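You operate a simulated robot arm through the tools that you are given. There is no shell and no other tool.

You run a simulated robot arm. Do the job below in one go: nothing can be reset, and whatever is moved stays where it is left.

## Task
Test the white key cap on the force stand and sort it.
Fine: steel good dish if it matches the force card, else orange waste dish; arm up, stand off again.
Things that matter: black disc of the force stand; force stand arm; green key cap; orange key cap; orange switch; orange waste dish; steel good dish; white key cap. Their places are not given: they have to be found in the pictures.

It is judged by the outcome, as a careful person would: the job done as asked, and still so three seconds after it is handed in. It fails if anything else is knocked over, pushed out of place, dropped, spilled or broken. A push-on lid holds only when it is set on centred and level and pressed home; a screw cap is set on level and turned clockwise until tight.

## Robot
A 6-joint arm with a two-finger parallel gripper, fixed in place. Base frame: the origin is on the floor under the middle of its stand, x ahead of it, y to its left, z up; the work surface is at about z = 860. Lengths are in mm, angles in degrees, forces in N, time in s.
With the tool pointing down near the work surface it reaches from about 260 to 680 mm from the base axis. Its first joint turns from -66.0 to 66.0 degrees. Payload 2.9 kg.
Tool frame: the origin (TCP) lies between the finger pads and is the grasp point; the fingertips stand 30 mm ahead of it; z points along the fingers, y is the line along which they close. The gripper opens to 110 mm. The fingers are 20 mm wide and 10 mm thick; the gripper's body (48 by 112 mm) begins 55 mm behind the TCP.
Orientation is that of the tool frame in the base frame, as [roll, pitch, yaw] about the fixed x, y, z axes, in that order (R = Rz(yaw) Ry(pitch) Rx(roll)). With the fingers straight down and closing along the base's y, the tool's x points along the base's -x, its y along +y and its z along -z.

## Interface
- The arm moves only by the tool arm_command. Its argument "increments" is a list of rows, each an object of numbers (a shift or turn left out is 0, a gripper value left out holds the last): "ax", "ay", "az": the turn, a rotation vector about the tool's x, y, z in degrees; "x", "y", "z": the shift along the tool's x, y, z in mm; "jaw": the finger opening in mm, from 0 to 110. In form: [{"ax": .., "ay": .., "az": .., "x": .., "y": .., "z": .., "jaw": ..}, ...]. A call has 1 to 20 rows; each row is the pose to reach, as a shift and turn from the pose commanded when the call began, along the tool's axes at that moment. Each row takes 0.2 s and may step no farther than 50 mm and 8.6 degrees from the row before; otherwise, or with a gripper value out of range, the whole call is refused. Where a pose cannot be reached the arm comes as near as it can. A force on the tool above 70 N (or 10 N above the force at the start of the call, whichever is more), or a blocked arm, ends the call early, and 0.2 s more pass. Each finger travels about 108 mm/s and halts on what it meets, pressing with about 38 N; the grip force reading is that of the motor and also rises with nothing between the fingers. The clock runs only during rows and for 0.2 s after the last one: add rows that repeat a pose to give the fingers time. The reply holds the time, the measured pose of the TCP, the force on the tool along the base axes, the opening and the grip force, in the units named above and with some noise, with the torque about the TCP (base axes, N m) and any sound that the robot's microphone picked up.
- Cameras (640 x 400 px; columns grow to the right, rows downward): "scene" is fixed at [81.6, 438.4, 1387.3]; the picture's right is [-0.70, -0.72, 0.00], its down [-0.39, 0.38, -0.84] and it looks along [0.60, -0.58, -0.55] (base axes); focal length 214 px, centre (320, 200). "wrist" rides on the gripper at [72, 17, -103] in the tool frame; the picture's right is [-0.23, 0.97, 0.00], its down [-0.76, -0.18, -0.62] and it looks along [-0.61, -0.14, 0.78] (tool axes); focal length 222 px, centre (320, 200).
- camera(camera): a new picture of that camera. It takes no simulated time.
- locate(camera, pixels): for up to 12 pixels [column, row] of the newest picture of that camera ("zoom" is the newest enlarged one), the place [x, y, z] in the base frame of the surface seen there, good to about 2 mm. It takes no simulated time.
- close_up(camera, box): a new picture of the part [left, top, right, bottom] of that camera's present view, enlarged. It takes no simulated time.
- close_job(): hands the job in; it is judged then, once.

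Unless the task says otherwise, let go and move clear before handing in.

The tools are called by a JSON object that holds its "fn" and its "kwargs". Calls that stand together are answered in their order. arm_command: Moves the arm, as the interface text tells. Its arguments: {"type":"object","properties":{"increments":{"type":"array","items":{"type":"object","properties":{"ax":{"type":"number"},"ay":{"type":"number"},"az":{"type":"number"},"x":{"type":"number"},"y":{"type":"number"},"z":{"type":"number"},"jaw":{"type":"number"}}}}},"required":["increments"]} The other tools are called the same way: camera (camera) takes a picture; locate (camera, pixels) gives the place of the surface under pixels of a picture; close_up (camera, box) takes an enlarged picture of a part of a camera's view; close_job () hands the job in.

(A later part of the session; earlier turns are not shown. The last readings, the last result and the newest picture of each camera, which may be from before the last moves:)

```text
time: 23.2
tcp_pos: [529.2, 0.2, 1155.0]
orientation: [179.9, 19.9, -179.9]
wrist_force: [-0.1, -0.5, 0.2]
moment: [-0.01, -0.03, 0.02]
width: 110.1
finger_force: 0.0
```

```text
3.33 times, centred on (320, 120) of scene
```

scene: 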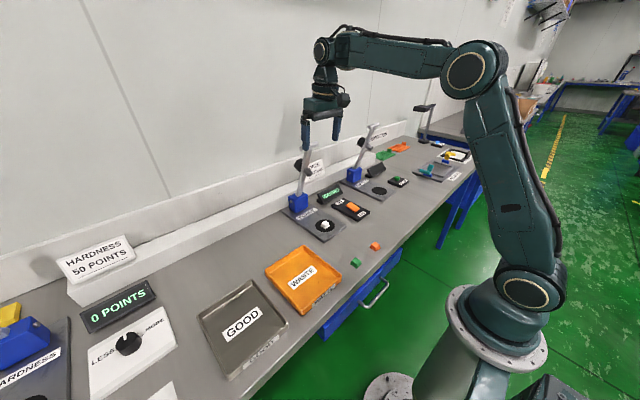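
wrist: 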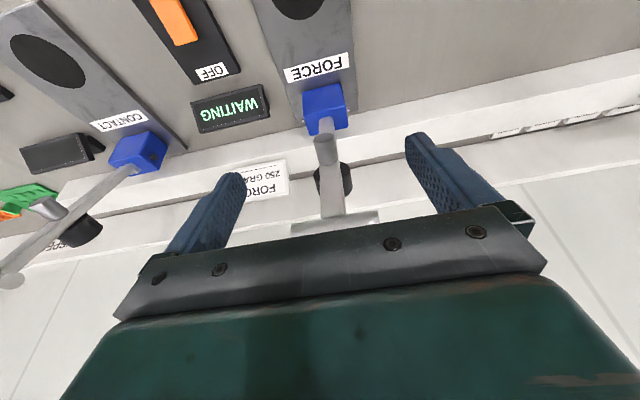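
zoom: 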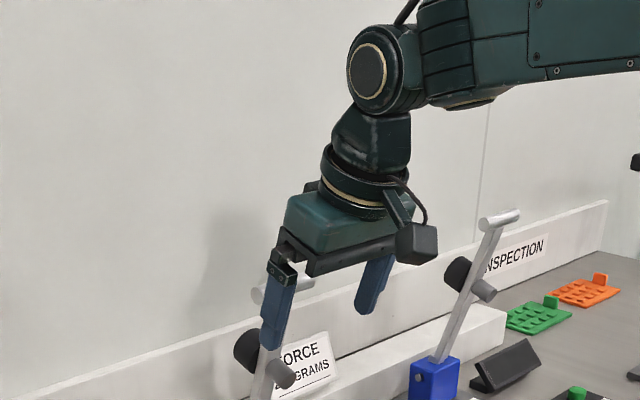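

The open fingers are in front of the T-bar at its height. I'll slide forward 55 mm so the pads flank the bar's ends.

{"fn": "arm_command", "kwargs": {"increments": [{"x": -17.2, "z": 6.2}, {"x": -34.5, "z": 12.5}, {"x": -51.7, "z": 18.7}, {"x": -51.7, "z": 18.7}]}}

{"fn": "camera", "kwargs": {"camera": "wrist"}}

{"fn": "close_up", "kwargs": {"camera": "scene", "box": [260, 60, 380, 180]}}

```text
time: 24.2
tcp_pos: [584.1, -0.1, 1154.2]
orientation: [179.9, 19.7, 179.9]
wrist_force: [-0.6, -0.2, -0.8]
moment: [-0.02, 0.04, 0.01]
width: 109.9
finger_force: 0.0
```

```text
taken
```

wrist: 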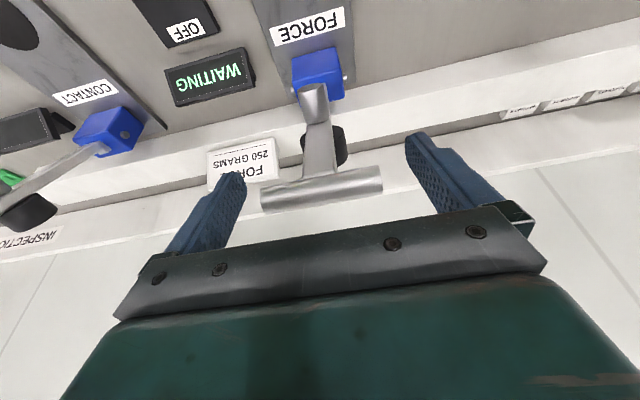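

```text
3.33 times, centred on (320, 120) of scene
```

zoom: 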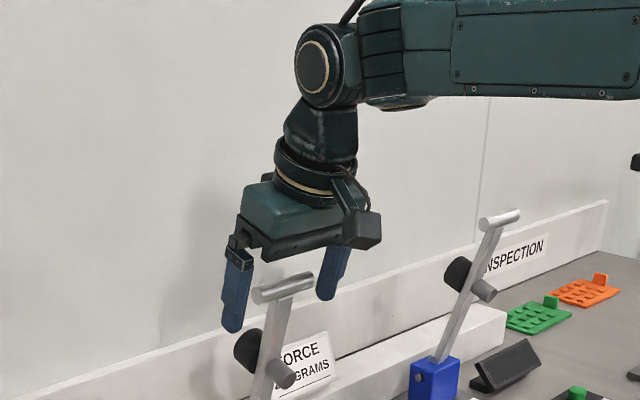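

The bar sits between the pads. I'll confirm its position relative to the fingers before closing.

{"fn": "locate", "kwargs": {"camera": "wrist", "pixels": [[265, 198], [378, 180], [321, 189], [321, 180], [321, 197], [235, 178], [412, 140], [240, 200], [425, 185]]}}

```text
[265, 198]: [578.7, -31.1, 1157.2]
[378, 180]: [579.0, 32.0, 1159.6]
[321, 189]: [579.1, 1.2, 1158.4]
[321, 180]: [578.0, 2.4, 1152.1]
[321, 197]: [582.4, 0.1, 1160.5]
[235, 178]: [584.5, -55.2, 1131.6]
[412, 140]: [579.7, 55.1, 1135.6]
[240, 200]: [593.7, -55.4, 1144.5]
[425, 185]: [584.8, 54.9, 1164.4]
```

Aligned (bar centre y≈0.7, finger mid y≈0). I'll close gently on the bar's ends.

{"fn": "arm_command", "kwargs": {"increments": [{"y": 0.5, "jaw": 90}, {"y": 0.5, "jaw": 76}, {"y": 0.5, "jaw": 70}, {"y": 0.5, "jaw": 66}, {"y": 0.5, "jaw": 60}, {"y": 0.5, "jaw": 60}]}}

{"fn": "camera", "kwargs": {"camera": "wrist"}}

{"fn": "close_up", "kwargs": {"camera": "scene", "box": [260, 60, 380, 180]}}

```text
time: 25.6
tcp_pos: [584.0, -1.1, 1155.0]
orientation: [179.9, 19.9, 179.9]
wrist_force: [0.0, -6.9, -0.7]
moment: [-0.44, -0.15, -0.07]
width: 68.2
finger_force: 45.1
```

```text
taken
```

wrist: 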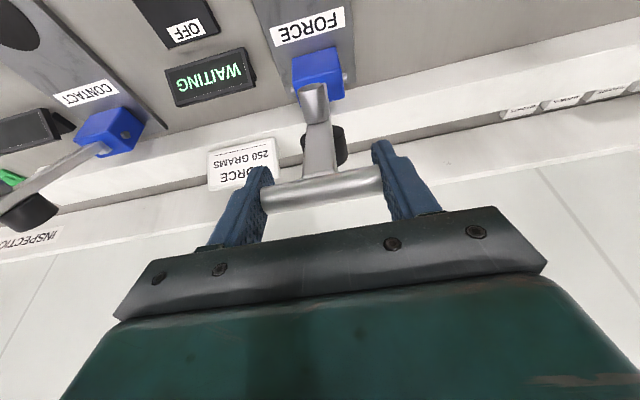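

```text
3.33 times, centred on (320, 120) of scene
```

zoom: 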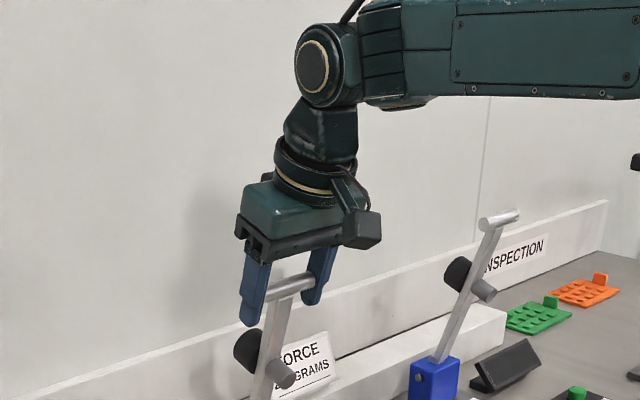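

Gripped at 68.2 mm with a small side force. I'll start the arc down: first a short stretch to about 30° from vertical, watching the forces.

{"fn": "arm_command", "kwargs": {"increments": [{"x": 8.5, "y": -1, "z": 0}, {"x": 17.1, "y": -1, "z": 0}, {"x": 25.6, "y": -1, "z": 0.5}, {"x": 34.1, "y": -1, "z": 1.2}, {"x": 42.6, "y": -1, "z": 2.3}, {"x": 51, "y": -1, "z": 3.7}, {"x": 51, "y": -1, "z": 3.7}]}}

{"fn": "close_up", "kwargs": {"camera": "scene", "box": [260, 80, 380, 230]}}

{"fn": "camera", "kwargs": {"camera": "wrist"}}

```text
time: 27.2
tcp_pos: [538.2, -0.1, 1135.0]
orientation: [179.8, 19.9, -179.9]
wrist_force: [2.2, 5.1, 5.6]
moment: [-0.07, -1.37, 0.05]
width: 67.9
finger_force: 44.8
```

```text
2.67 times, centred on (320, 155) of scene
```

zoom: 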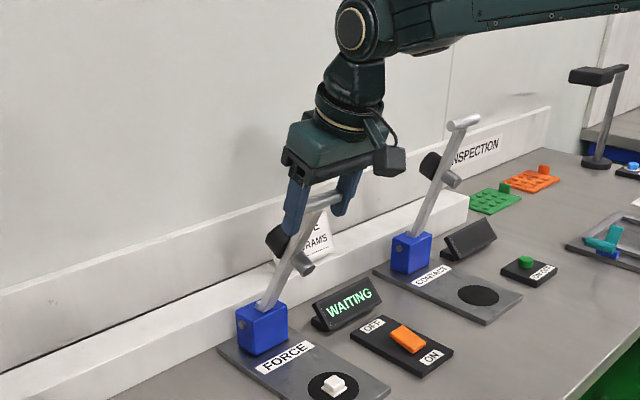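

```text
taken
```

wrist: 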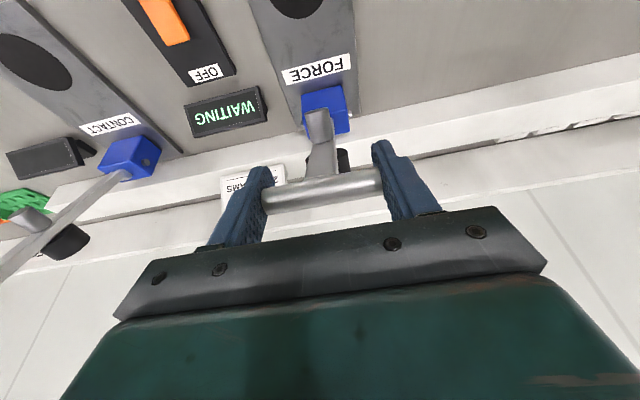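

The lever follows with low forces. I'll continue the arc to about 50°.

{"fn": "arm_command", "kwargs": {"increments": [{"x": 8.4, "z": 1.7, "y": 0.5}, {"x": 16.7, "z": 3.6, "y": 0.5}, {"x": 24.9, "z": 5.8, "y": 0.5}, {"x": 33.1, "z": 8.3, "y": 0.5}, {"x": 41.1, "z": 11.1, "y": 0.5}, {"x": 49.1, "z": 14.2, "y": 0.5}, {"x": 56.9, "z": 17.5, "y": 0.5}, {"x": 64.7, "z": 21.1, "y": 0.5}, {"x": 72.3, "z": 25, "y": 0.5}, {"x": 79.7, "z": 29.2, "y": 0.5}, {"x": 79.7, "z": 29.2, "y": 0.5}]}}

{"fn": "close_up", "kwargs": {"camera": "scene", "box": [260, 80, 380, 230]}}

{"fn": "camera", "kwargs": {"camera": "wrist"}}

```text
time: 29.6
tcp_pos: [472.1, -0.2, 1079.3]
orientation: [179.9, 19.8, -180.0]
wrist_force: [2.0, 3.4, 4.0]
moment: [-0.2, -1.37, -0.03]
width: 68.0
finger_force: 44.7
```

```text
2.67 times, centred on (320, 155) of scene
```

zoom: 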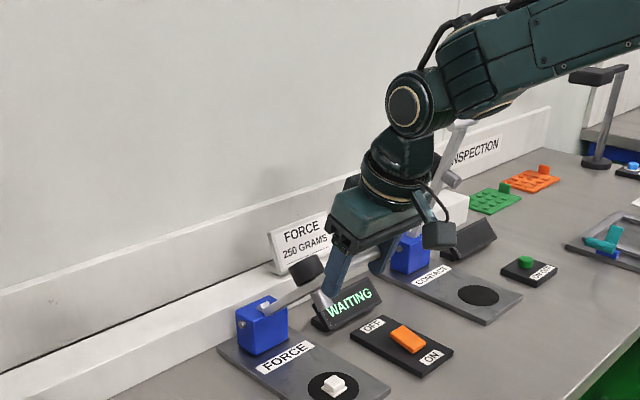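

```text
taken
```

wrist: 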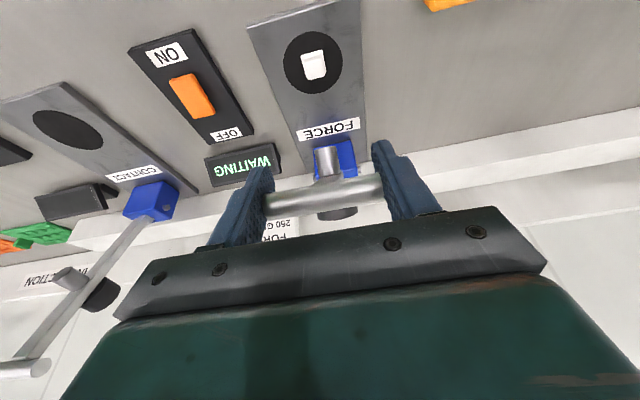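

The display still reads WAITING and forces stay small. I'll continue to about 80°, just before the plunger reaches the cap.

{"fn": "arm_command", "kwargs": {"increments": [{"x": 9.1, "z": 5.6}, {"x": 18, "z": 11.5}, {"x": 26.5, "z": 17.8}, {"x": 34.9, "z": 24.5}, {"x": 42.8, "z": 31.6}, {"x": 50.6, "z": 38.9}, {"x": 57.9, "z": 46.7}, {"x": 65, "z": 54.7}, {"x": 71.5, "z": 63.1}, {"x": 77.9, "z": 71.6}, {"x": 83.7, "z": 80.5}, {"x": 89.3, "z": 89.6}, {"x": 89.3, "z": 89.6}]}}

{"fn": "close_up", "kwargs": {"camera": "scene", "box": [270, 130, 390, 250]}}

{"fn": "camera", "kwargs": {"camera": "wrist"}}

```text
time: 32.4
tcp_pos: [418.0, 0.7, 964.2]
orientation: [179.8, 19.7, -180.0]
wrist_force: [-2.3, 6.6, 4.0]
moment: [-0.52, -1.33, -0.15]
width: 67.7
finger_force: 44.8
```

```text
3.33 times, centred on (330, 190) of scene
```

zoom: 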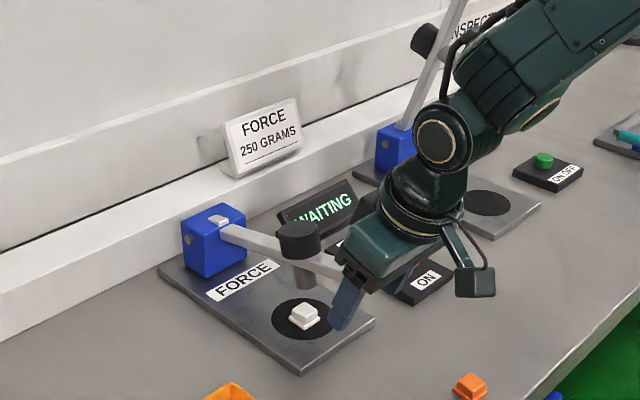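

```text
taken
```

wrist: 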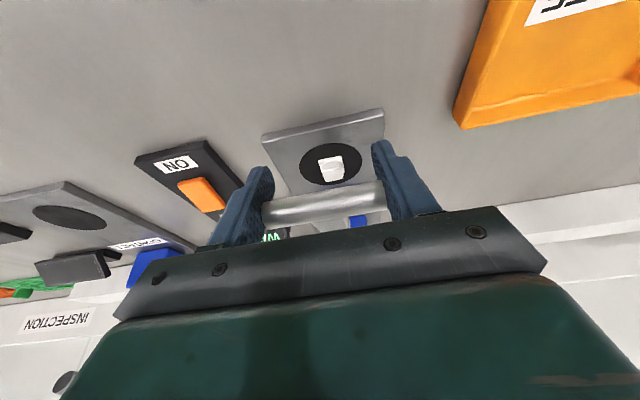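

The plunger is nicely above the cap. I'll go down to about 86° slowly and check.

{"fn": "arm_command", "kwargs": {"increments": [{"x": 2.1, "y": 0.5, "z": 3.7}, {"x": 4.1, "y": 0.5, "z": 7.5}, {"x": 6.1, "y": 0.5, "z": 11.3}, {"x": 8, "y": 0.5, "z": 15.1}, {"x": 9.8, "y": 0.5, "z": 18.9}, {"x": 11.6, "y": 0.5, "z": 22.8}, {"x": 11.6, "y": 0.5, "z": 22.8}]}}

{"fn": "close_up", "kwargs": {"camera": "scene", "box": [290, 170, 370, 250]}}

```text
time: 34.0
tcp_pos: [414.8, 0.3, 940.1]
orientation: [180.0, 19.8, 180.0]
wrist_force: [-3.6, -6.7, 4.3]
moment: [-0.38, -1.35, 0.04]
width: 67.9
finger_force: 45.1
```

```text
5.00 times, centred on (330, 210) of scene
```

zoom: 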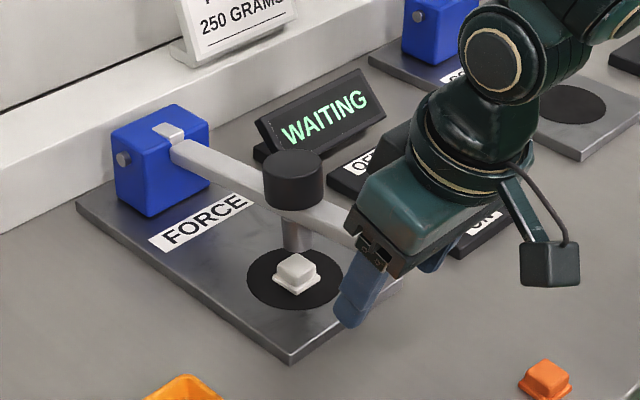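

Still WAITING; the plunger is just above the cap. I'll continue in ~1° steps.

{"fn": "arm_command", "kwargs": {"increments": [{"x": 1.7, "y": -0.3, "z": 3.9}, {"x": 3.3, "y": -0.3, "z": 7.9}, {"x": 3.3, "y": -0.3, "z": 7.9}]}}

{"fn": "close_up", "kwargs": {"camera": "scene", "box": [290, 170, 370, 250]}}

```text
time: 34.8
tcp_pos: [415.1, 0.2, 931.8]
orientation: [179.9, 19.8, 180.0]
wrist_force: [-4.6, -8.1, 3.3]
moment: [-0.31, -1.34, 0.05]
width: 67.7
finger_force: 45.0
```

```text
5.00 times, centred on (330, 210) of scene
```

zoom: 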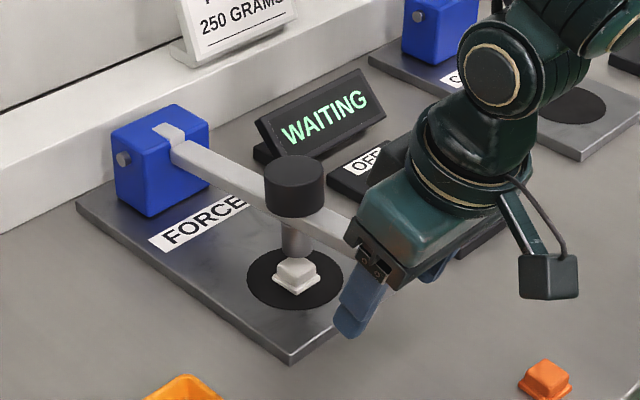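

{"fn": "arm_command", "kwargs": {"increments": [{"x": 0.8, "y": -0.3, "z": 2}, {"x": 1.5, "y": -0.3, "z": 4}, {"x": 1.5, "y": -0.3, "z": 4}]}}

{"fn": "close_up", "kwargs": {"camera": "scene", "box": [290, 170, 370, 250]}}

```text
time: 35.6
tcp_pos: [416.0, -0.4, 927.5]
orientation: [179.9, 19.8, 180.0]
wrist_force: [-6.8, -6.4, 5.0]
moment: [-0.17, -1.31, -0.14]
width: 67.8
finger_force: 45.0
```

```text
5.00 times, centred on (330, 210) of scene
```

zoom: 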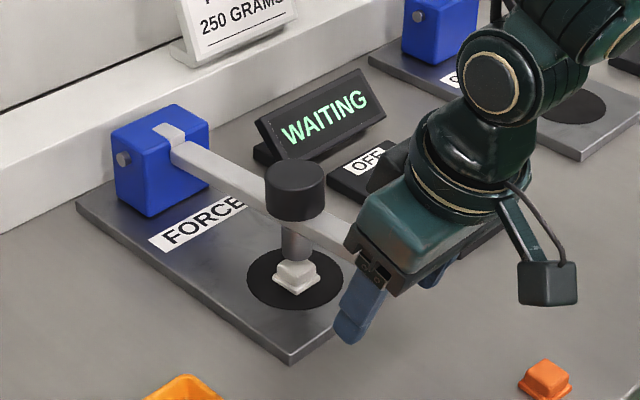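

The plunger is very near the cap, with no contact force yet. Another degree.

{"fn": "arm_command", "kwargs": {"increments": [{"x": 0.4, "y": -0.2, "z": 1.5}, {"x": 0.8, "y": -0.2, "z": 3}, {"x": 0.8, "y": -0.2, "z": 3}]}}

{"fn": "close_up", "kwargs": {"camera": "scene", "box": [300, 180, 360, 240]}}

```text
time: 36.4
tcp_pos: [414.0, -0.2, 922.8]
orientation: [180.0, 19.7, -180.0]
wrist_force: [-9.2, -6.9, 3.6]
moment: [0.05, -1.2, 0.13]
width: 67.7
finger_force: 44.7
```

```text
6.67 times, centred on (330, 210) of scene
```

zoom: 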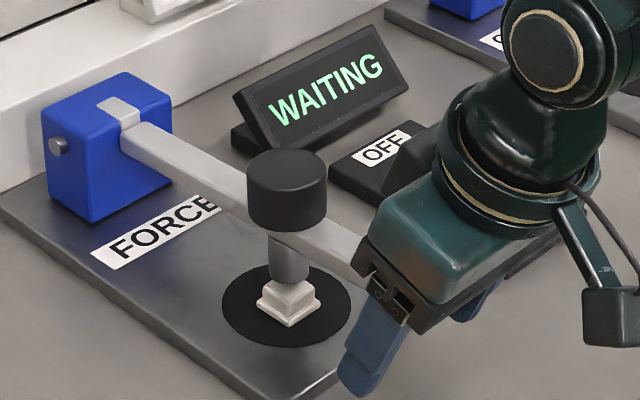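

The plunger appears about to touch; Fx is creeping to −9 N so the bar's true radius is slightly longer. I'll shift 1 mm back in x while lowering 3 mm more.

{"fn": "arm_command", "kwargs": {"increments": [{"x": 1.3, "z": 0.6}, {"x": 1.6, "z": 1.5}, {"x": 2.0, "z": 2.5}, {"x": 2.0, "z": 2.5}]}}

{"fn": "close_up", "kwargs": {"camera": "scene", "box": [300, 180, 360, 240]}}

```text
time: 37.4
tcp_pos: [414.8, -0.9, 920.3]
orientation: [179.9, 19.9, 180.0]
wrist_force: [0.3, -4.4, 1.7]
moment: [-0.2, -1.37, -0.11]
width: 67.8
finger_force: 45.1
```

```text
6.67 times, centred on (330, 210) of scene
```

zoom: 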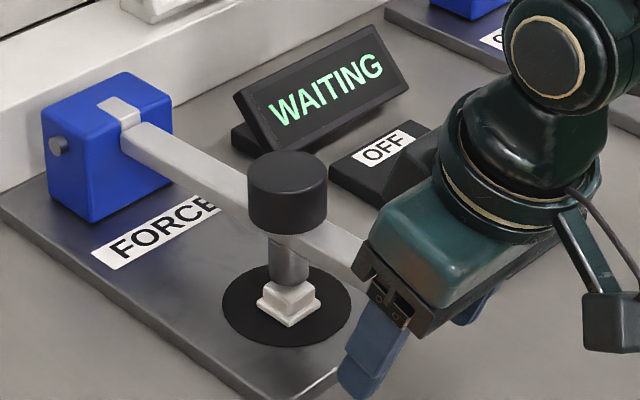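

Fx is relaxed now and no contact yet. I'll keep lowering in 2–3 mm increments.

{"fn": "arm_command", "kwargs": {"increments": [{"x": 0.5, "z": 1.4}, {"x": 1.0, "z": 2.8}, {"x": 1.0, "z": 2.8}]}}

{"fn": "close_up", "kwargs": {"camera": "scene", "box": [300, 180, 360, 240]}}

```text
time: 38.2
tcp_pos: [414.8, -1.2, 917.3]
orientation: [179.9, 19.8, -179.9]
wrist_force: [1.6, -5.2, 4.0]
moment: [-0.13, -1.25, -0.02]
width: 67.9
finger_force: 45.1
```

```text
6.67 times, centred on (330, 210) of scene
```

zoom: 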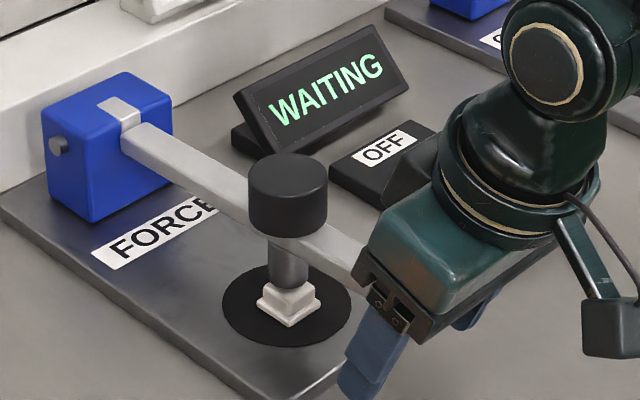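

{"fn": "arm_command", "kwargs": {"increments": [{"x": 0.5, "z": 1.4}, {"x": 1.0, "z": 2.8}, {"x": 1.0, "z": 2.8}]}}

{"fn": "close_up", "kwargs": {"camera": "scene", "box": [300, 180, 360, 240]}}

```text
time: 39.0
tcp_pos: [414.3, -0.0, 914.6]
orientation: [179.9, 19.8, -180.0]
wrist_force: [2.9, -2.6, 2.9]
moment: [-0.29, -1.34, -0.15]
width: 67.6
finger_force: 45.1
```

```text
6.67 times, centred on (330, 210) of scene
```

zoom: 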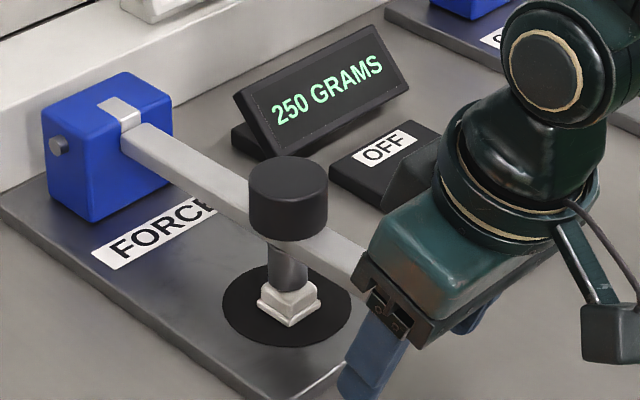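

The display now reads "250 GRAMS". I'll hold for a moment and look closer to verify that reading.

{"fn": "arm_command", "kwargs": {"increments": [{"z": 0}, {"z": 0}, {"z": 0}, {"z": 0}, {"z": 0}]}}

{"fn": "close_up", "kwargs": {"camera": "scene", "box": [318, 180, 348, 204]}}

{"fn": "close_up", "kwargs": {"camera": "scene", "box": [300, 180, 360, 240]}}

{"fn": "camera", "kwargs": {"camera": "wrist"}}

```text
time: 40.2
tcp_pos: [414.9, 1.2, 914.9]
orientation: [179.9, 19.7, -180.0]
wrist_force: [5.9, -1.8, 0.6]
moment: [-0.14, -0.66, -0.08]
width: 67.8
finger_force: 45.4
```

```text
16.00 times, centred on (333, 192) of scene
```

zoom: 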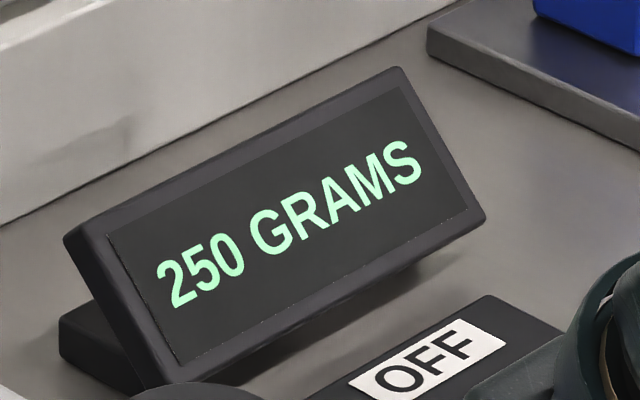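

```text
6.67 times, centred on (330, 210) of scene
```

zoom: 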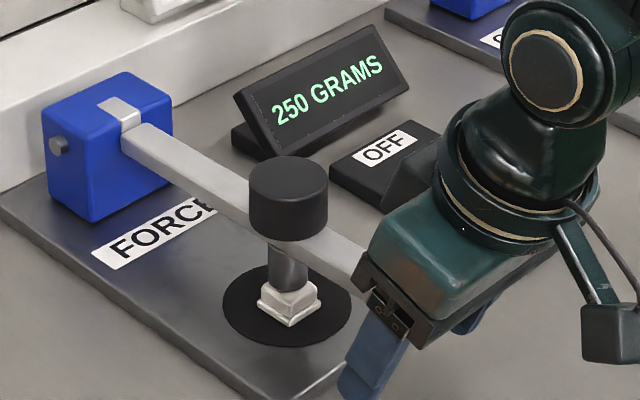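

```text
taken
```

wrist: 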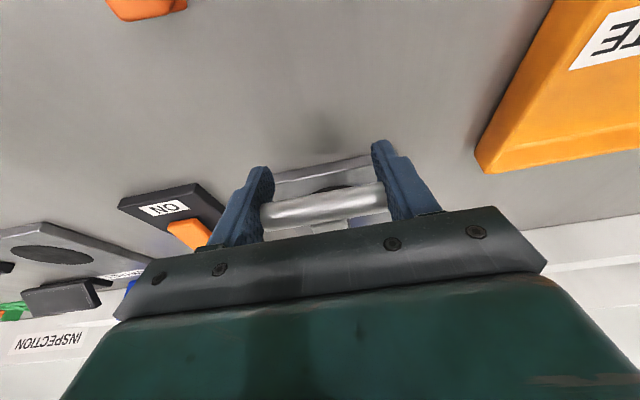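

The reading is a stable 250 GRAMS, matching the card's 250 GRAMS, so the cap goes to the steel GOOD dish. I'll raise the lever back along the arc, first to about 52°.

{"fn": "arm_command", "kwargs": {"increments": [{"x": -2.9, "z": -7.6}, {"x": -5.9, "z": -15.2}, {"x": -12.8, "z": -30.9}, {"x": -20.8, "z": -46}, {"x": -29.9, "z": -60.5}, {"x": -39.9, "z": -74.3}, {"x": -50.8, "z": -87.4}, {"x": -62.7, "z": -99.7}, {"x": -75.3, "z": -111.2}, {"x": -88.7, "z": -121.7}, {"x": -102.9, "z": -131.3}, {"x": -102.9, "z": -131.3}]}}

{"fn": "close_up", "kwargs": {"camera": "scene", "box": [270, 110, 390, 250]}}

```text
time: 42.8
tcp_pos: [466.1, 0.0, 1074.0]
orientation: [180.0, 19.8, -180.0]
wrist_force: [-5.1, 1.3, -5.9]
moment: [-0.11, 1.34, -0.1]
width: 67.7
finger_force: 44.9
```

```text
2.86 times, centred on (330, 180) of scene
```

zoom: 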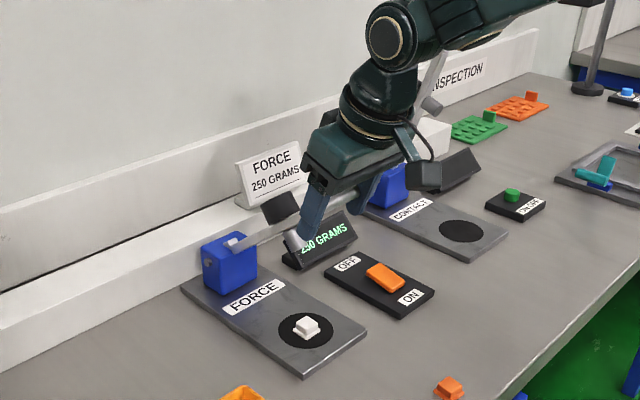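

The cap stayed on the disc, and the lever follows. I'll continue up to about 20°, then check.

{"fn": "arm_command", "kwargs": {"increments": [{"x": -14.8, "z": -8.5}, {"x": -30.1, "z": -16}, {"x": -45.9, "z": -22.4}, {"x": -62.2, "z": -27.8}, {"x": -78.7, "z": -31.9}, {"x": -95.5, "z": -34.9}, {"x": -112.5, "z": -36.7}, {"x": -121, "z": -37.1}, {"x": -129.6, "z": -37.3}, {"x": -129.6, "z": -37.3}]}}

{"fn": "close_up", "kwargs": {"camera": "scene", "box": [260, 60, 380, 180]}}

```text
time: 45.0
tcp_pos: [576.2, 0.6, 1152.5]
orientation: [180.0, 19.8, 180.0]
wrist_force: [-5.7, 5.1, -0.2]
moment: [0.15, 1.32, -0.07]
width: 67.7
finger_force: 45.5
```

```text
3.33 times, centred on (320, 120) of scene
```

zoom: 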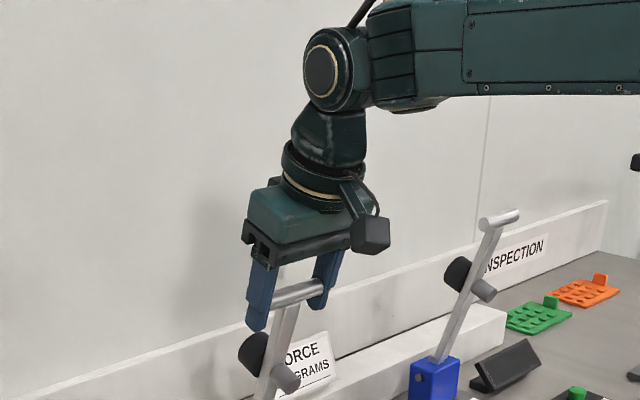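

Nearly up. I'll go the last ~8.5 mm slowly to the original position, watching for a stop.

{"fn": "arm_command", "kwargs": {"increments": [{"x": -3, "z": 0}, {"x": -6, "z": 0}, {"x": -8.6, "z": 0.1}, {"x": -8.6, "z": 0.1}]}}

{"fn": "close_up", "kwargs": {"camera": "scene", "box": [260, 60, 380, 180]}}

{"fn": "locate", "kwargs": {"camera": "zoom", "pixels": [[300, 292], [255, 350], [290, 378]]}}

```text
time: 46.0
tcp_pos: [583.3, -0.1, 1155.3]
orientation: [180.0, 19.7, -180.0]
wrist_force: [-6.9, 6.3, 1.7]
moment: [0.03, 1.28, -0.17]
width: 67.9
finger_force: 45.4
```

```text
3.33 times, centred on (320, 120) of scene
```

zoom: 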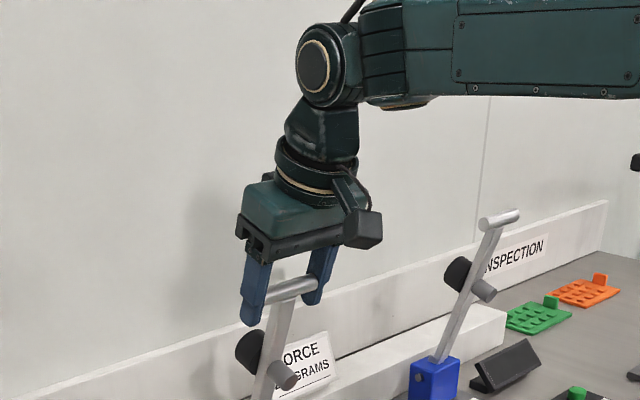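

```text
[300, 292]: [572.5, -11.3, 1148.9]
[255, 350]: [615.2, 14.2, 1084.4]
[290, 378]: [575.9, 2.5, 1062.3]
```

The lever is back near its original angle. I'll nudge 1.5 mm more to confirm whether it is at the stop.

{"fn": "arm_command", "kwargs": {"increments": [{"x": -1, "z": 0}, {"x": -1.7, "z": 0}, {"x": -1.7, "z": 0}]}}

```text
time: 46.8
tcp_pos: [585.6, -1.1, 1155.8]
orientation: [-180.0, 19.8, -179.9]
wrist_force: [-6.8, 6.3, 2.6]
moment: [-0.05, 1.35, 0.1]
width: 67.5
finger_force: 45.3
```

No stop felt; it's at its original raised angle. I'll open the jaw just slightly and see that the lever stays by itself.

{"fn": "arm_command", "kwargs": {"increments": [{"jaw": 69}, {"jaw": 72}, {"jaw": 74}, {"jaw": 74}]}}

{"fn": "close_up", "kwargs": {"camera": "scene", "box": [260, 60, 380, 180]}}

{"fn": "camera", "kwargs": {"camera": "wrist"}}

```text
time: 47.8
tcp_pos: [585.6, -0.7, 1156.4]
orientation: [179.9, 19.9, -180.0]
wrist_force: [-0.6, -0.3, 0.3]
moment: [0.02, -0.02, 0.0]
width: 74.0
finger_force: 0.0
```

```text
3.33 times, centred on (320, 120) of scene
```

zoom: 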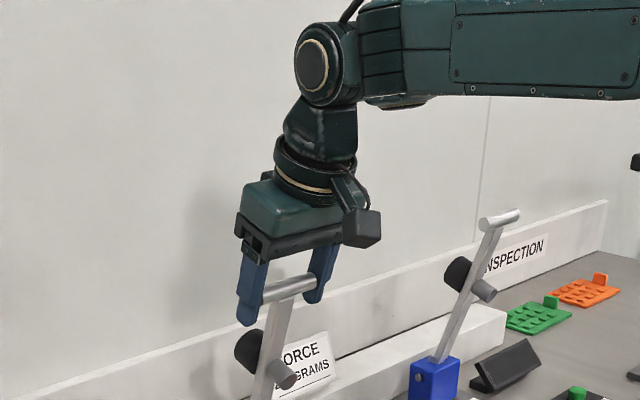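

```text
taken
```

wrist: 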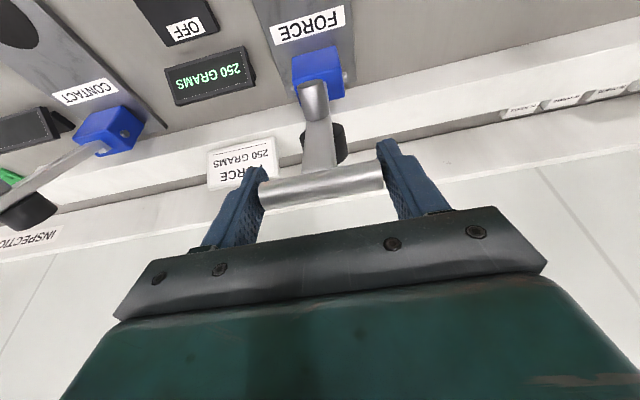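

The lever stays by itself. I'll open fully and back straight out toward the robot.

{"fn": "arm_command", "kwargs": {"increments": [{"jaw": 95}, {"jaw": 110}, {"jaw": 110}, {"x": 17.2, "z": -6.2}, {"x": 34.5, "z": -12.5}, {"x": 51.7, "z": -18.7}, {"x": 80, "z": -28.9}, {"x": 108.2, "z": -39.1}, {"x": 108.2, "z": -39.1}]}}

{"fn": "camera", "kwargs": {"camera": "scene"}}

{"fn": "camera", "kwargs": {"camera": "wrist"}}

{"fn": "close_up", "kwargs": {"camera": "scene", "box": [260, 100, 380, 240]}}

```text
time: 49.8
tcp_pos: [471.3, 1.0, 1156.6]
orientation: [179.9, 19.8, -180.0]
wrist_force: [0.6, -0.6, 0.5]
moment: [-0.01, 0.0, 0.04]
width: 109.9
finger_force: 0.0
```

```text
taken
```

scene: 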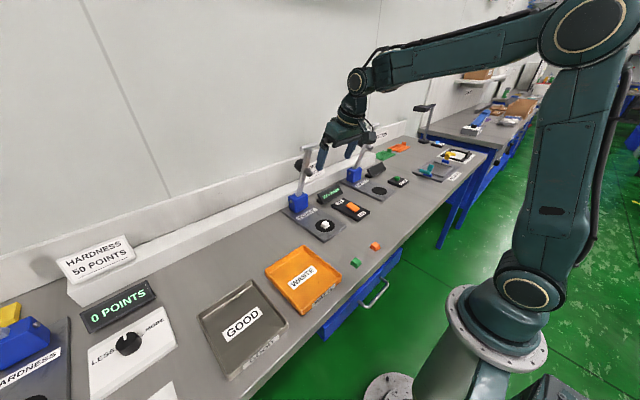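

```text
taken
```

wrist: 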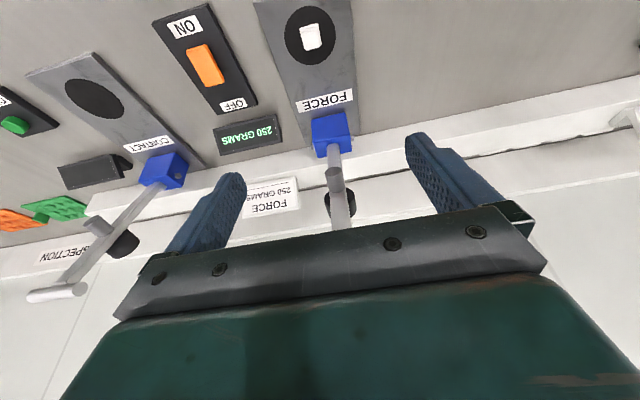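

```text
2.86 times, centred on (320, 170) of scene
```

zoom: 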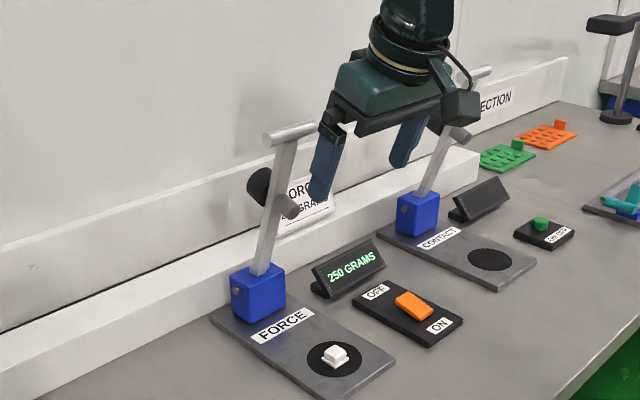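

The lever is up (unchanged), the display still shows 250 GRAMS and the cap is on the disc. I'll straighten the tool and move to a viewing pose in front of the cap.

{"fn": "arm_command", "kwargs": {"increments": [{"x": 16.3, "z": 22.3, "ay": 5, "jaw": 90}, {"x": 32.6, "z": 44.6, "ay": 10, "jaw": 70}, {"x": 48.8, "z": 66.9, "ay": 15, "jaw": 50}, {"x": 65.1, "z": 89.2, "ay": 19.8, "jaw": 46}, {"x": 65.1, "z": 89.2, "ay": 19.8, "jaw": 46}]}}

{"fn": "close_up", "kwargs": {"camera": "wrist", "box": [260, 60, 400, 200]}}

{"fn": "close_up", "kwargs": {"camera": "scene", "box": [300, 205, 350, 240]}}

```text
time: 51.0
tcp_pos: [438.7, -0.1, 1049.9]
orientation: [179.9, -0.1, -180.0]
wrist_force: [0.1, 0.5, 0.5]
moment: [0.05, 0.0, -0.02]
width: 45.8
finger_force: 0.1
```

```text
2.86 times, centred on (330, 130) of wrist
```

zoom: 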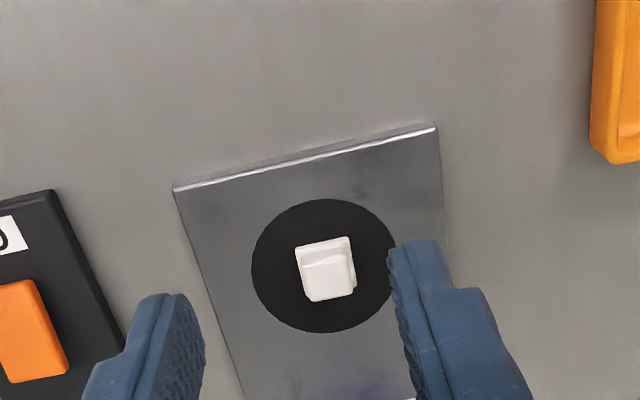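

```text
11.43 times, centred on (325, 222) of scene
```

zoom: 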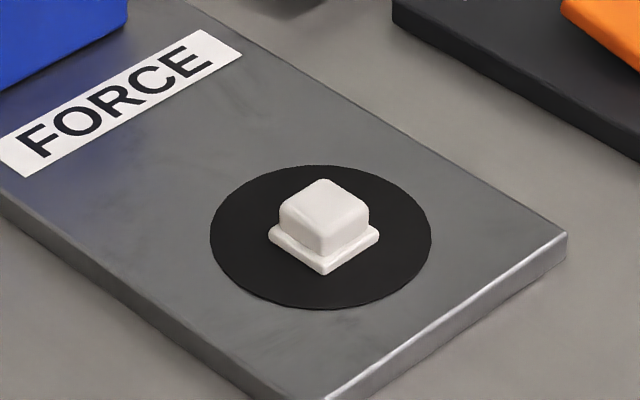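

{"fn": "locate", "kwargs": {"camera": "zoom", "pixels": [[272, 234], [377, 232], [323, 272], [325, 195], [285, 215], [366, 213], [323, 248], [330, 180]]}}

{"fn": "close_up", "kwargs": {"camera": "wrist", "box": [315, 130, 355, 170]}}

```text
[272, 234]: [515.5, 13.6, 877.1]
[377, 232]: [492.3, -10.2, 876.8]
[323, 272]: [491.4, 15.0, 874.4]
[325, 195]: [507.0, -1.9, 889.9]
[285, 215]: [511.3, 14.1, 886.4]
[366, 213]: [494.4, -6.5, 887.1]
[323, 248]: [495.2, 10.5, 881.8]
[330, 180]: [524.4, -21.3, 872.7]
```

```text
10.00 times, centred on (335, 150) of wrist
```

zoom: 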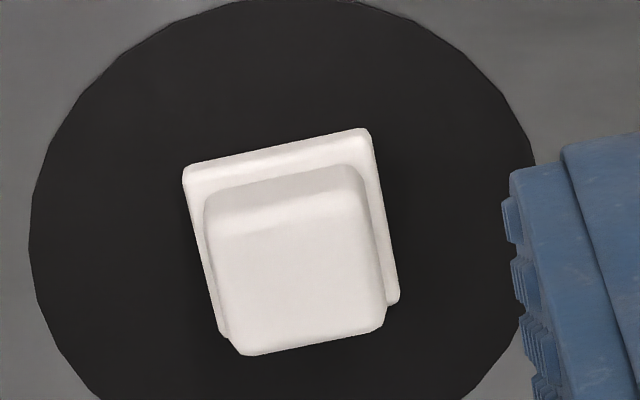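

{"fn": "locate", "kwargs": {"camera": "zoom", "pixels": [[190, 172], [365, 137], [394, 298], [300, 270], [226, 332]]}}

```text
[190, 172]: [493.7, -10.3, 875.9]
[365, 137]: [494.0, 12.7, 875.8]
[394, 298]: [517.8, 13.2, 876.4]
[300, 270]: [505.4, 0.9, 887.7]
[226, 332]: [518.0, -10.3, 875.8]
```

The cap is square at (505.8, 1.4) on the disc. I'll go above it at z≈952.

{"fn": "arm_command", "kwargs": {"increments": [{"x": -33, "y": 0.7, "z": 20}, {"x": -66.5, "y": 1.3, "z": 50}, {"x": -66.5, "y": 1.3, "z": 75}, {"x": -66.5, "y": 1.3, "z": 98}, {"x": -66.5, "y": 1.3, "z": 98}]}}

{"fn": "close_up", "kwargs": {"camera": "wrist", "box": [220, 80, 420, 205]}}

```text
time: 52.2
tcp_pos: [506.4, 0.1, 951.2]
orientation: [179.8, -0.1, -180.0]
wrist_force: [-0.5, 0.5, -0.5]
moment: [0.0, 0.01, 0.0]
width: 45.9
finger_force: 0.1
```

```text
3.20 times, centred on (320, 142) of wrist
```

zoom: 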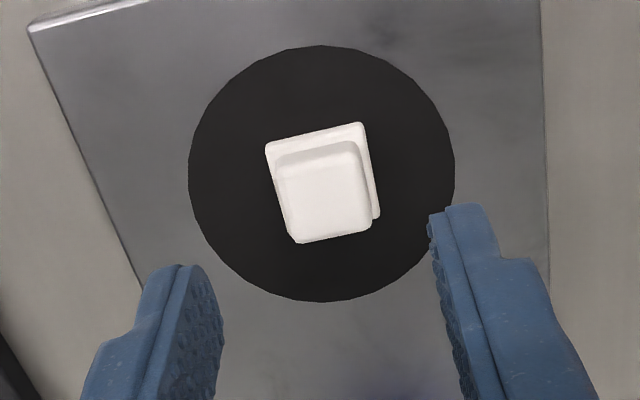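

Aligned over the cap. I'll descend to TCP z≈904 (fingertips just above the disc) and close.

{"fn": "arm_command", "kwargs": {"increments": [{"z": 20}, {"z": 38}, {"z": 44}, {"z": 47}, {"z": 47}]}}

{"fn": "close_up", "kwargs": {"camera": "wrist", "box": [220, 100, 420, 225]}}

```text
time: 53.4
tcp_pos: [506.7, 1.3, 904.0]
orientation: [179.8, 0.0, -180.0]
wrist_force: [1.0, 0.4, 0.0]
moment: [0.02, 0.04, 0.0]
width: 46.1
finger_force: 0.2
```

```text
3.20 times, centred on (320, 162) of wrist
```

zoom: 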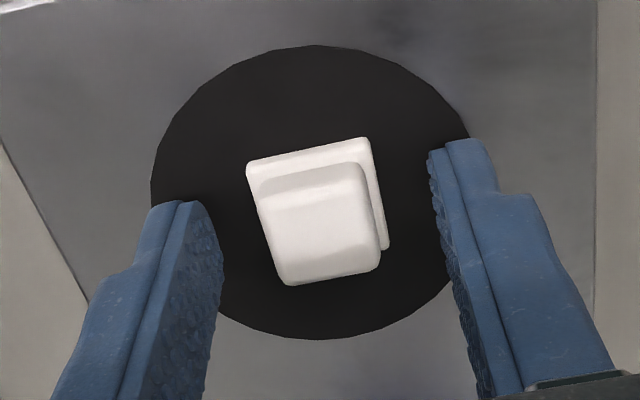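

The fingers straddle the cap evenly with no contact. I'll close and then lift.

{"fn": "arm_command", "kwargs": {"increments": [{"jaw": 36}, {"jaw": 26}, {"jaw": 15}, {"jaw": 15}, {"jaw": 15}, {"z": -15}, {"z": -50}, {"z": -90}, {"z": -90}]}}

{"fn": "close_up", "kwargs": {"camera": "wrist", "box": [220, 100, 420, 225]}}

{"fn": "close_up", "kwargs": {"camera": "scene", "box": [180, 230, 360, 390]}}

```text
time: 55.4
tcp_pos: [505.4, 1.0, 994.3]
orientation: [180.0, -0.1, 179.9]
wrist_force: [-0.3, 0.4, -1.3]
moment: [0.0, -0.01, -0.01]
width: 23.4
finger_force: 37.9
```

```text
3.20 times, centred on (320, 162) of wrist
```

zoom: 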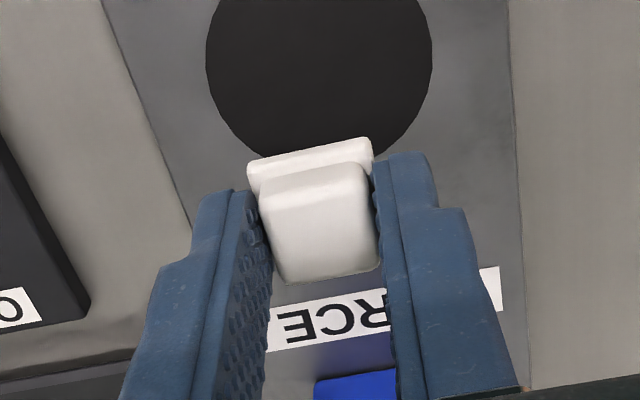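

```text
2.50 times, centred on (270, 310) of scene
```

zoom: 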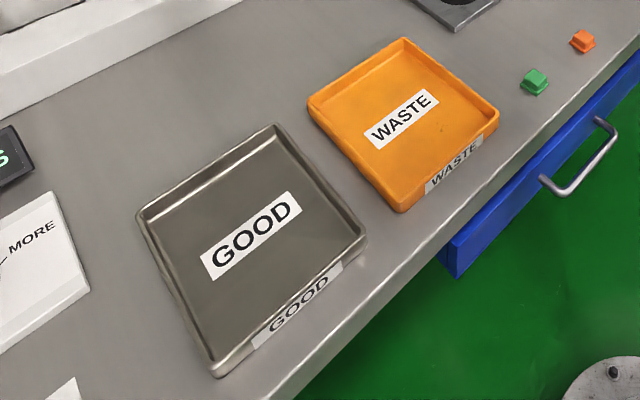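

The cap is held. I'll locate the GOOD dish's walls and floor.

{"fn": "locate", "kwargs": {"camera": "zoom", "pixels": [[250, 235], [140, 215], [275, 128], [365, 238], [220, 368], [210, 330], [330, 225], [270, 160], [170, 225], [255, 200], [402, 42], [402, 205]]}}

```text
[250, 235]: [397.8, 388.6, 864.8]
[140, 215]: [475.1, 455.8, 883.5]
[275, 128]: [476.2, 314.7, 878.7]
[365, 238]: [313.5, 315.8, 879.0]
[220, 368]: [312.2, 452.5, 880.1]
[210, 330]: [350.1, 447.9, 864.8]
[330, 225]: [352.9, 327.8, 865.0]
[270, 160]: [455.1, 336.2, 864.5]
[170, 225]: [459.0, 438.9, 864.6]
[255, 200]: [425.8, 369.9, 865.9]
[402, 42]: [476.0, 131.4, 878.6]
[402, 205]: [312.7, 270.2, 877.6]
```

The GOOD dish spans x 312–476, y 315–455, floor z≈864.7, rim ≈880. I'll carry the cap at z≈994 over its centre (395, 385).

{"fn": "arm_command", "kwargs": {"increments": [{"x": 10, "y": 35}, {"x": 20, "y": 70}, {"x": 31, "y": 108}, {"x": 42, "y": 146}, {"x": 53, "y": 184}, {"x": 64, "y": 222}, {"x": 75, "y": 260}, {"x": 86, "y": 298}, {"x": 97, "y": 336}, {"x": 106, "y": 368}, {"x": 110, "y": 384}, {"x": 110, "y": 384}]}}

{"fn": "camera", "kwargs": {"camera": "wrist"}}

{"fn": "camera", "kwargs": {"camera": "scene"}}

```text
time: 58.0
tcp_pos: [397.1, 385.9, 995.3]
orientation: [179.9, 0.0, -180.0]
wrist_force: [0.1, -0.6, -0.4]
moment: [-0.02, 0.01, 0.02]
width: 23.6
finger_force: 37.5
```

```text
taken
```

wrist: 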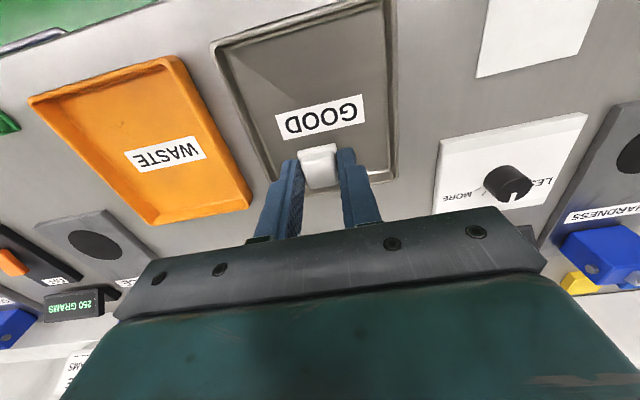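

```text
taken
```

scene: 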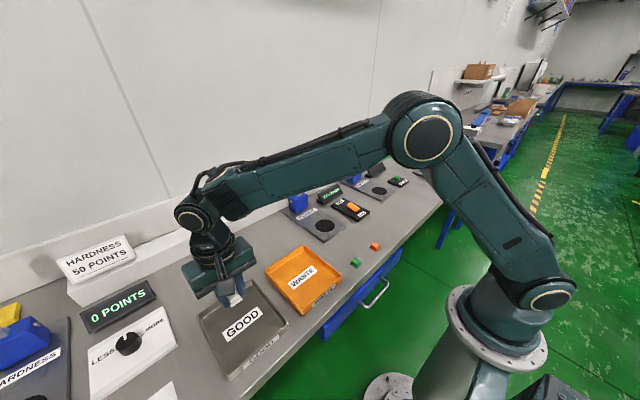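

The cap is over the dish centre. I'll descend to just above the floor.

{"fn": "arm_command", "kwargs": {"increments": [{"z": 30}, {"z": 60}, {"z": 85}, {"z": 94}, {"z": 94}]}}

{"fn": "close_up", "kwargs": {"camera": "scene", "box": [190, 250, 300, 380]}}

```text
time: 59.2
tcp_pos: [396.0, 385.5, 901.5]
orientation: [179.8, -0.1, 180.0]
wrist_force: [0.3, 0.2, -0.1]
moment: [0.02, 0.01, -0.01]
width: 24.1
finger_force: 38.7
```

```text
3.08 times, centred on (245, 315) of scene
```

zoom: 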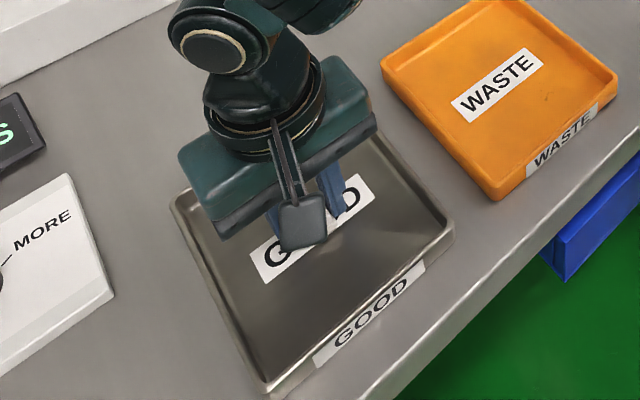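

I'll lower the last few millimetres in small steps until contact.

{"fn": "arm_command", "kwargs": {"increments": [{"z": 2}, {"z": 3.5}, {"z": 4.5}, {"z": 4.5}]}}

```text
time: 60.2
tcp_pos: [395.3, 385.5, 897.4]
orientation: [179.9, 0.0, -179.9]
wrist_force: [-0.7, -1.2, -0.3]
moment: [-0.01, 0.02, -0.01]
width: 23.7
finger_force: 37.8
```

{"fn": "arm_command", "kwargs": {"increments": [{"z": 0.5}, {"z": 1}, {"z": 1.5}, {"z": 1.5}]}}

```text
time: 61.2
tcp_pos: [396.1, 385.0, 895.3]
orientation: [179.8, 0.1, -179.9]
wrist_force: [-0.6, -1.7, 12.0]
moment: [-0.05, 0.03, 0.01]
width: 23.7
finger_force: 37.9
```

Contact with the dish floor (12 N up). I'll ease up slightly, open and lift away.

{"fn": "arm_command", "kwargs": {"increments": [{"z": -0.7}, {"z": -0.7, "jaw": 30}, {"z": -0.7, "jaw": 42}, {"z": -0.7, "jaw": 46}, {"z": -15, "jaw": 46}, {"z": -55, "jaw": 46}, {"z": -100, "jaw": 46}, {"z": -100, "jaw": 46}]}}

{"fn": "camera", "kwargs": {"camera": "wrist"}}

{"fn": "camera", "kwargs": {"camera": "scene"}}

```text
time: 63.0
tcp_pos: [396.0, 385.3, 997.1]
orientation: [179.9, 0.1, -179.8]
wrist_force: [-0.2, 0.4, -1.1]
moment: [-0.02, -0.02, 0.02]
width: 46.3
finger_force: 0.0
```

```text
taken
```

wrist: 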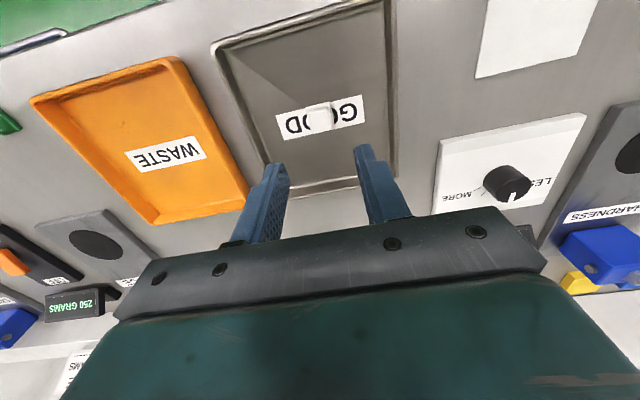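

```text
taken
```

scene: 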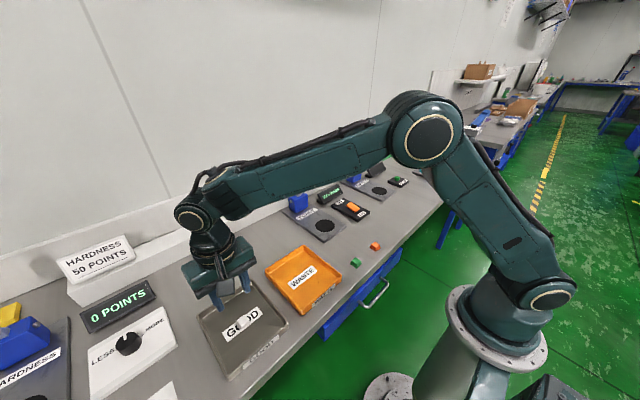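

The white cap lies in the GOOD dish (scene px (241,322)). Now to the switch: I'll travel clear in front of the stands, then above the OFF end at (518, −153.5), with the jaw closed.

{"fn": "arm_command", "kwargs": {"increments": [{"y": -40, "jaw": 30}, {"y": -85, "jaw": 10}, {"y": -130, "jaw": 0}, {"y": -175, "jaw": 0}, {"y": -220}, {"y": -265}, {"y": -310}, {"y": -355}, {"y": -400}, {"y": -445}, {"y": -490}, {"y": -520}, {"y": -538.8}, {"x": -40, "y": -538.8}, {"x": -80, "y": -538.8}, {"x": -122, "y": -538.8, "z": 0}, {"x": -122, "y": -538.8, "z": 30}, {"x": -122, "y": -538.8, "z": 55}, {"x": -122, "y": -538.8, "z": 55}]}}

{"fn": "camera", "kwargs": {"camera": "wrist"}}

{"fn": "close_up", "kwargs": {"camera": "scene", "box": [290, 130, 410, 240]}}

```text
time: 67.0
tcp_pos: [518.8, -153.5, 938.6]
orientation: [179.9, 0.1, 180.0]
wrist_force: [0.1, 0.0, 0.0]
moment: [0.0, -0.01, -0.02]
width: 0.0
finger_force: 37.8
```

```text
taken
```

wrist: 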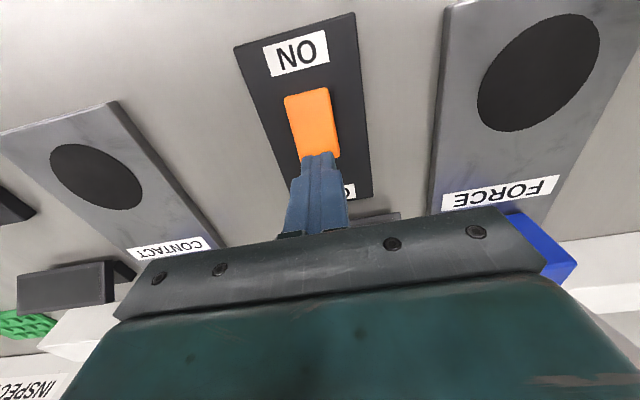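

```text
3.64 times, centred on (350, 185) of scene
```

zoom: 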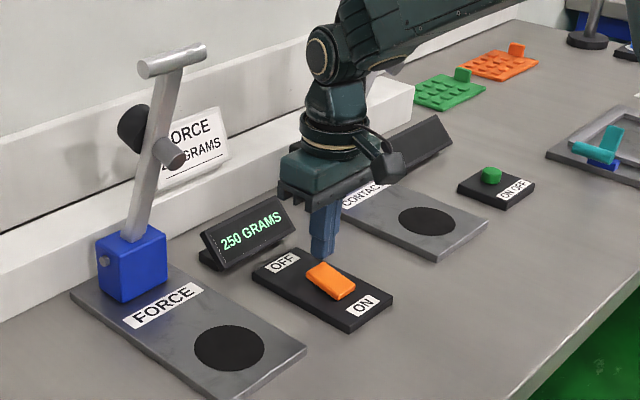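

The closed tips are over the OFF end. I'll press down in small steps.

{"fn": "arm_command", "kwargs": {"increments": [{"z": 10}, {"z": 16}, {"z": 19}, {"z": 21}, {"z": 23}, {"z": 24.5}, {"z": 24.5}]}}

{"fn": "close_up", "kwargs": {"camera": "scene", "box": [290, 130, 410, 240]}}

```text
time: 68.6
tcp_pos: [520.2, -153.8, 916.6]
orientation: [179.9, 0.2, -179.9]
wrist_force: [4.3, 1.4, 11.0]
moment: [0.06, -0.03, 0.0]
width: 0.1
finger_force: 37.3
```

```text
3.64 times, centred on (350, 185) of scene
```

zoom: 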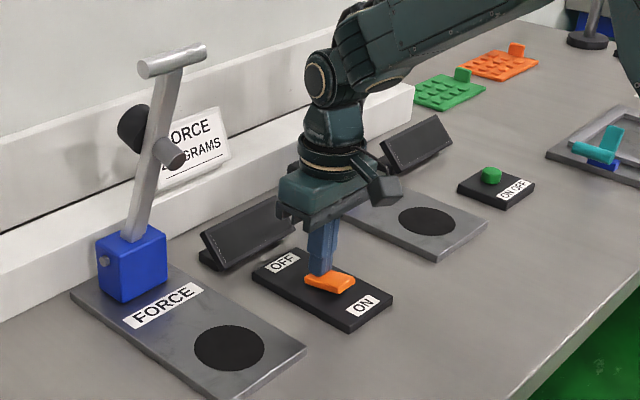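

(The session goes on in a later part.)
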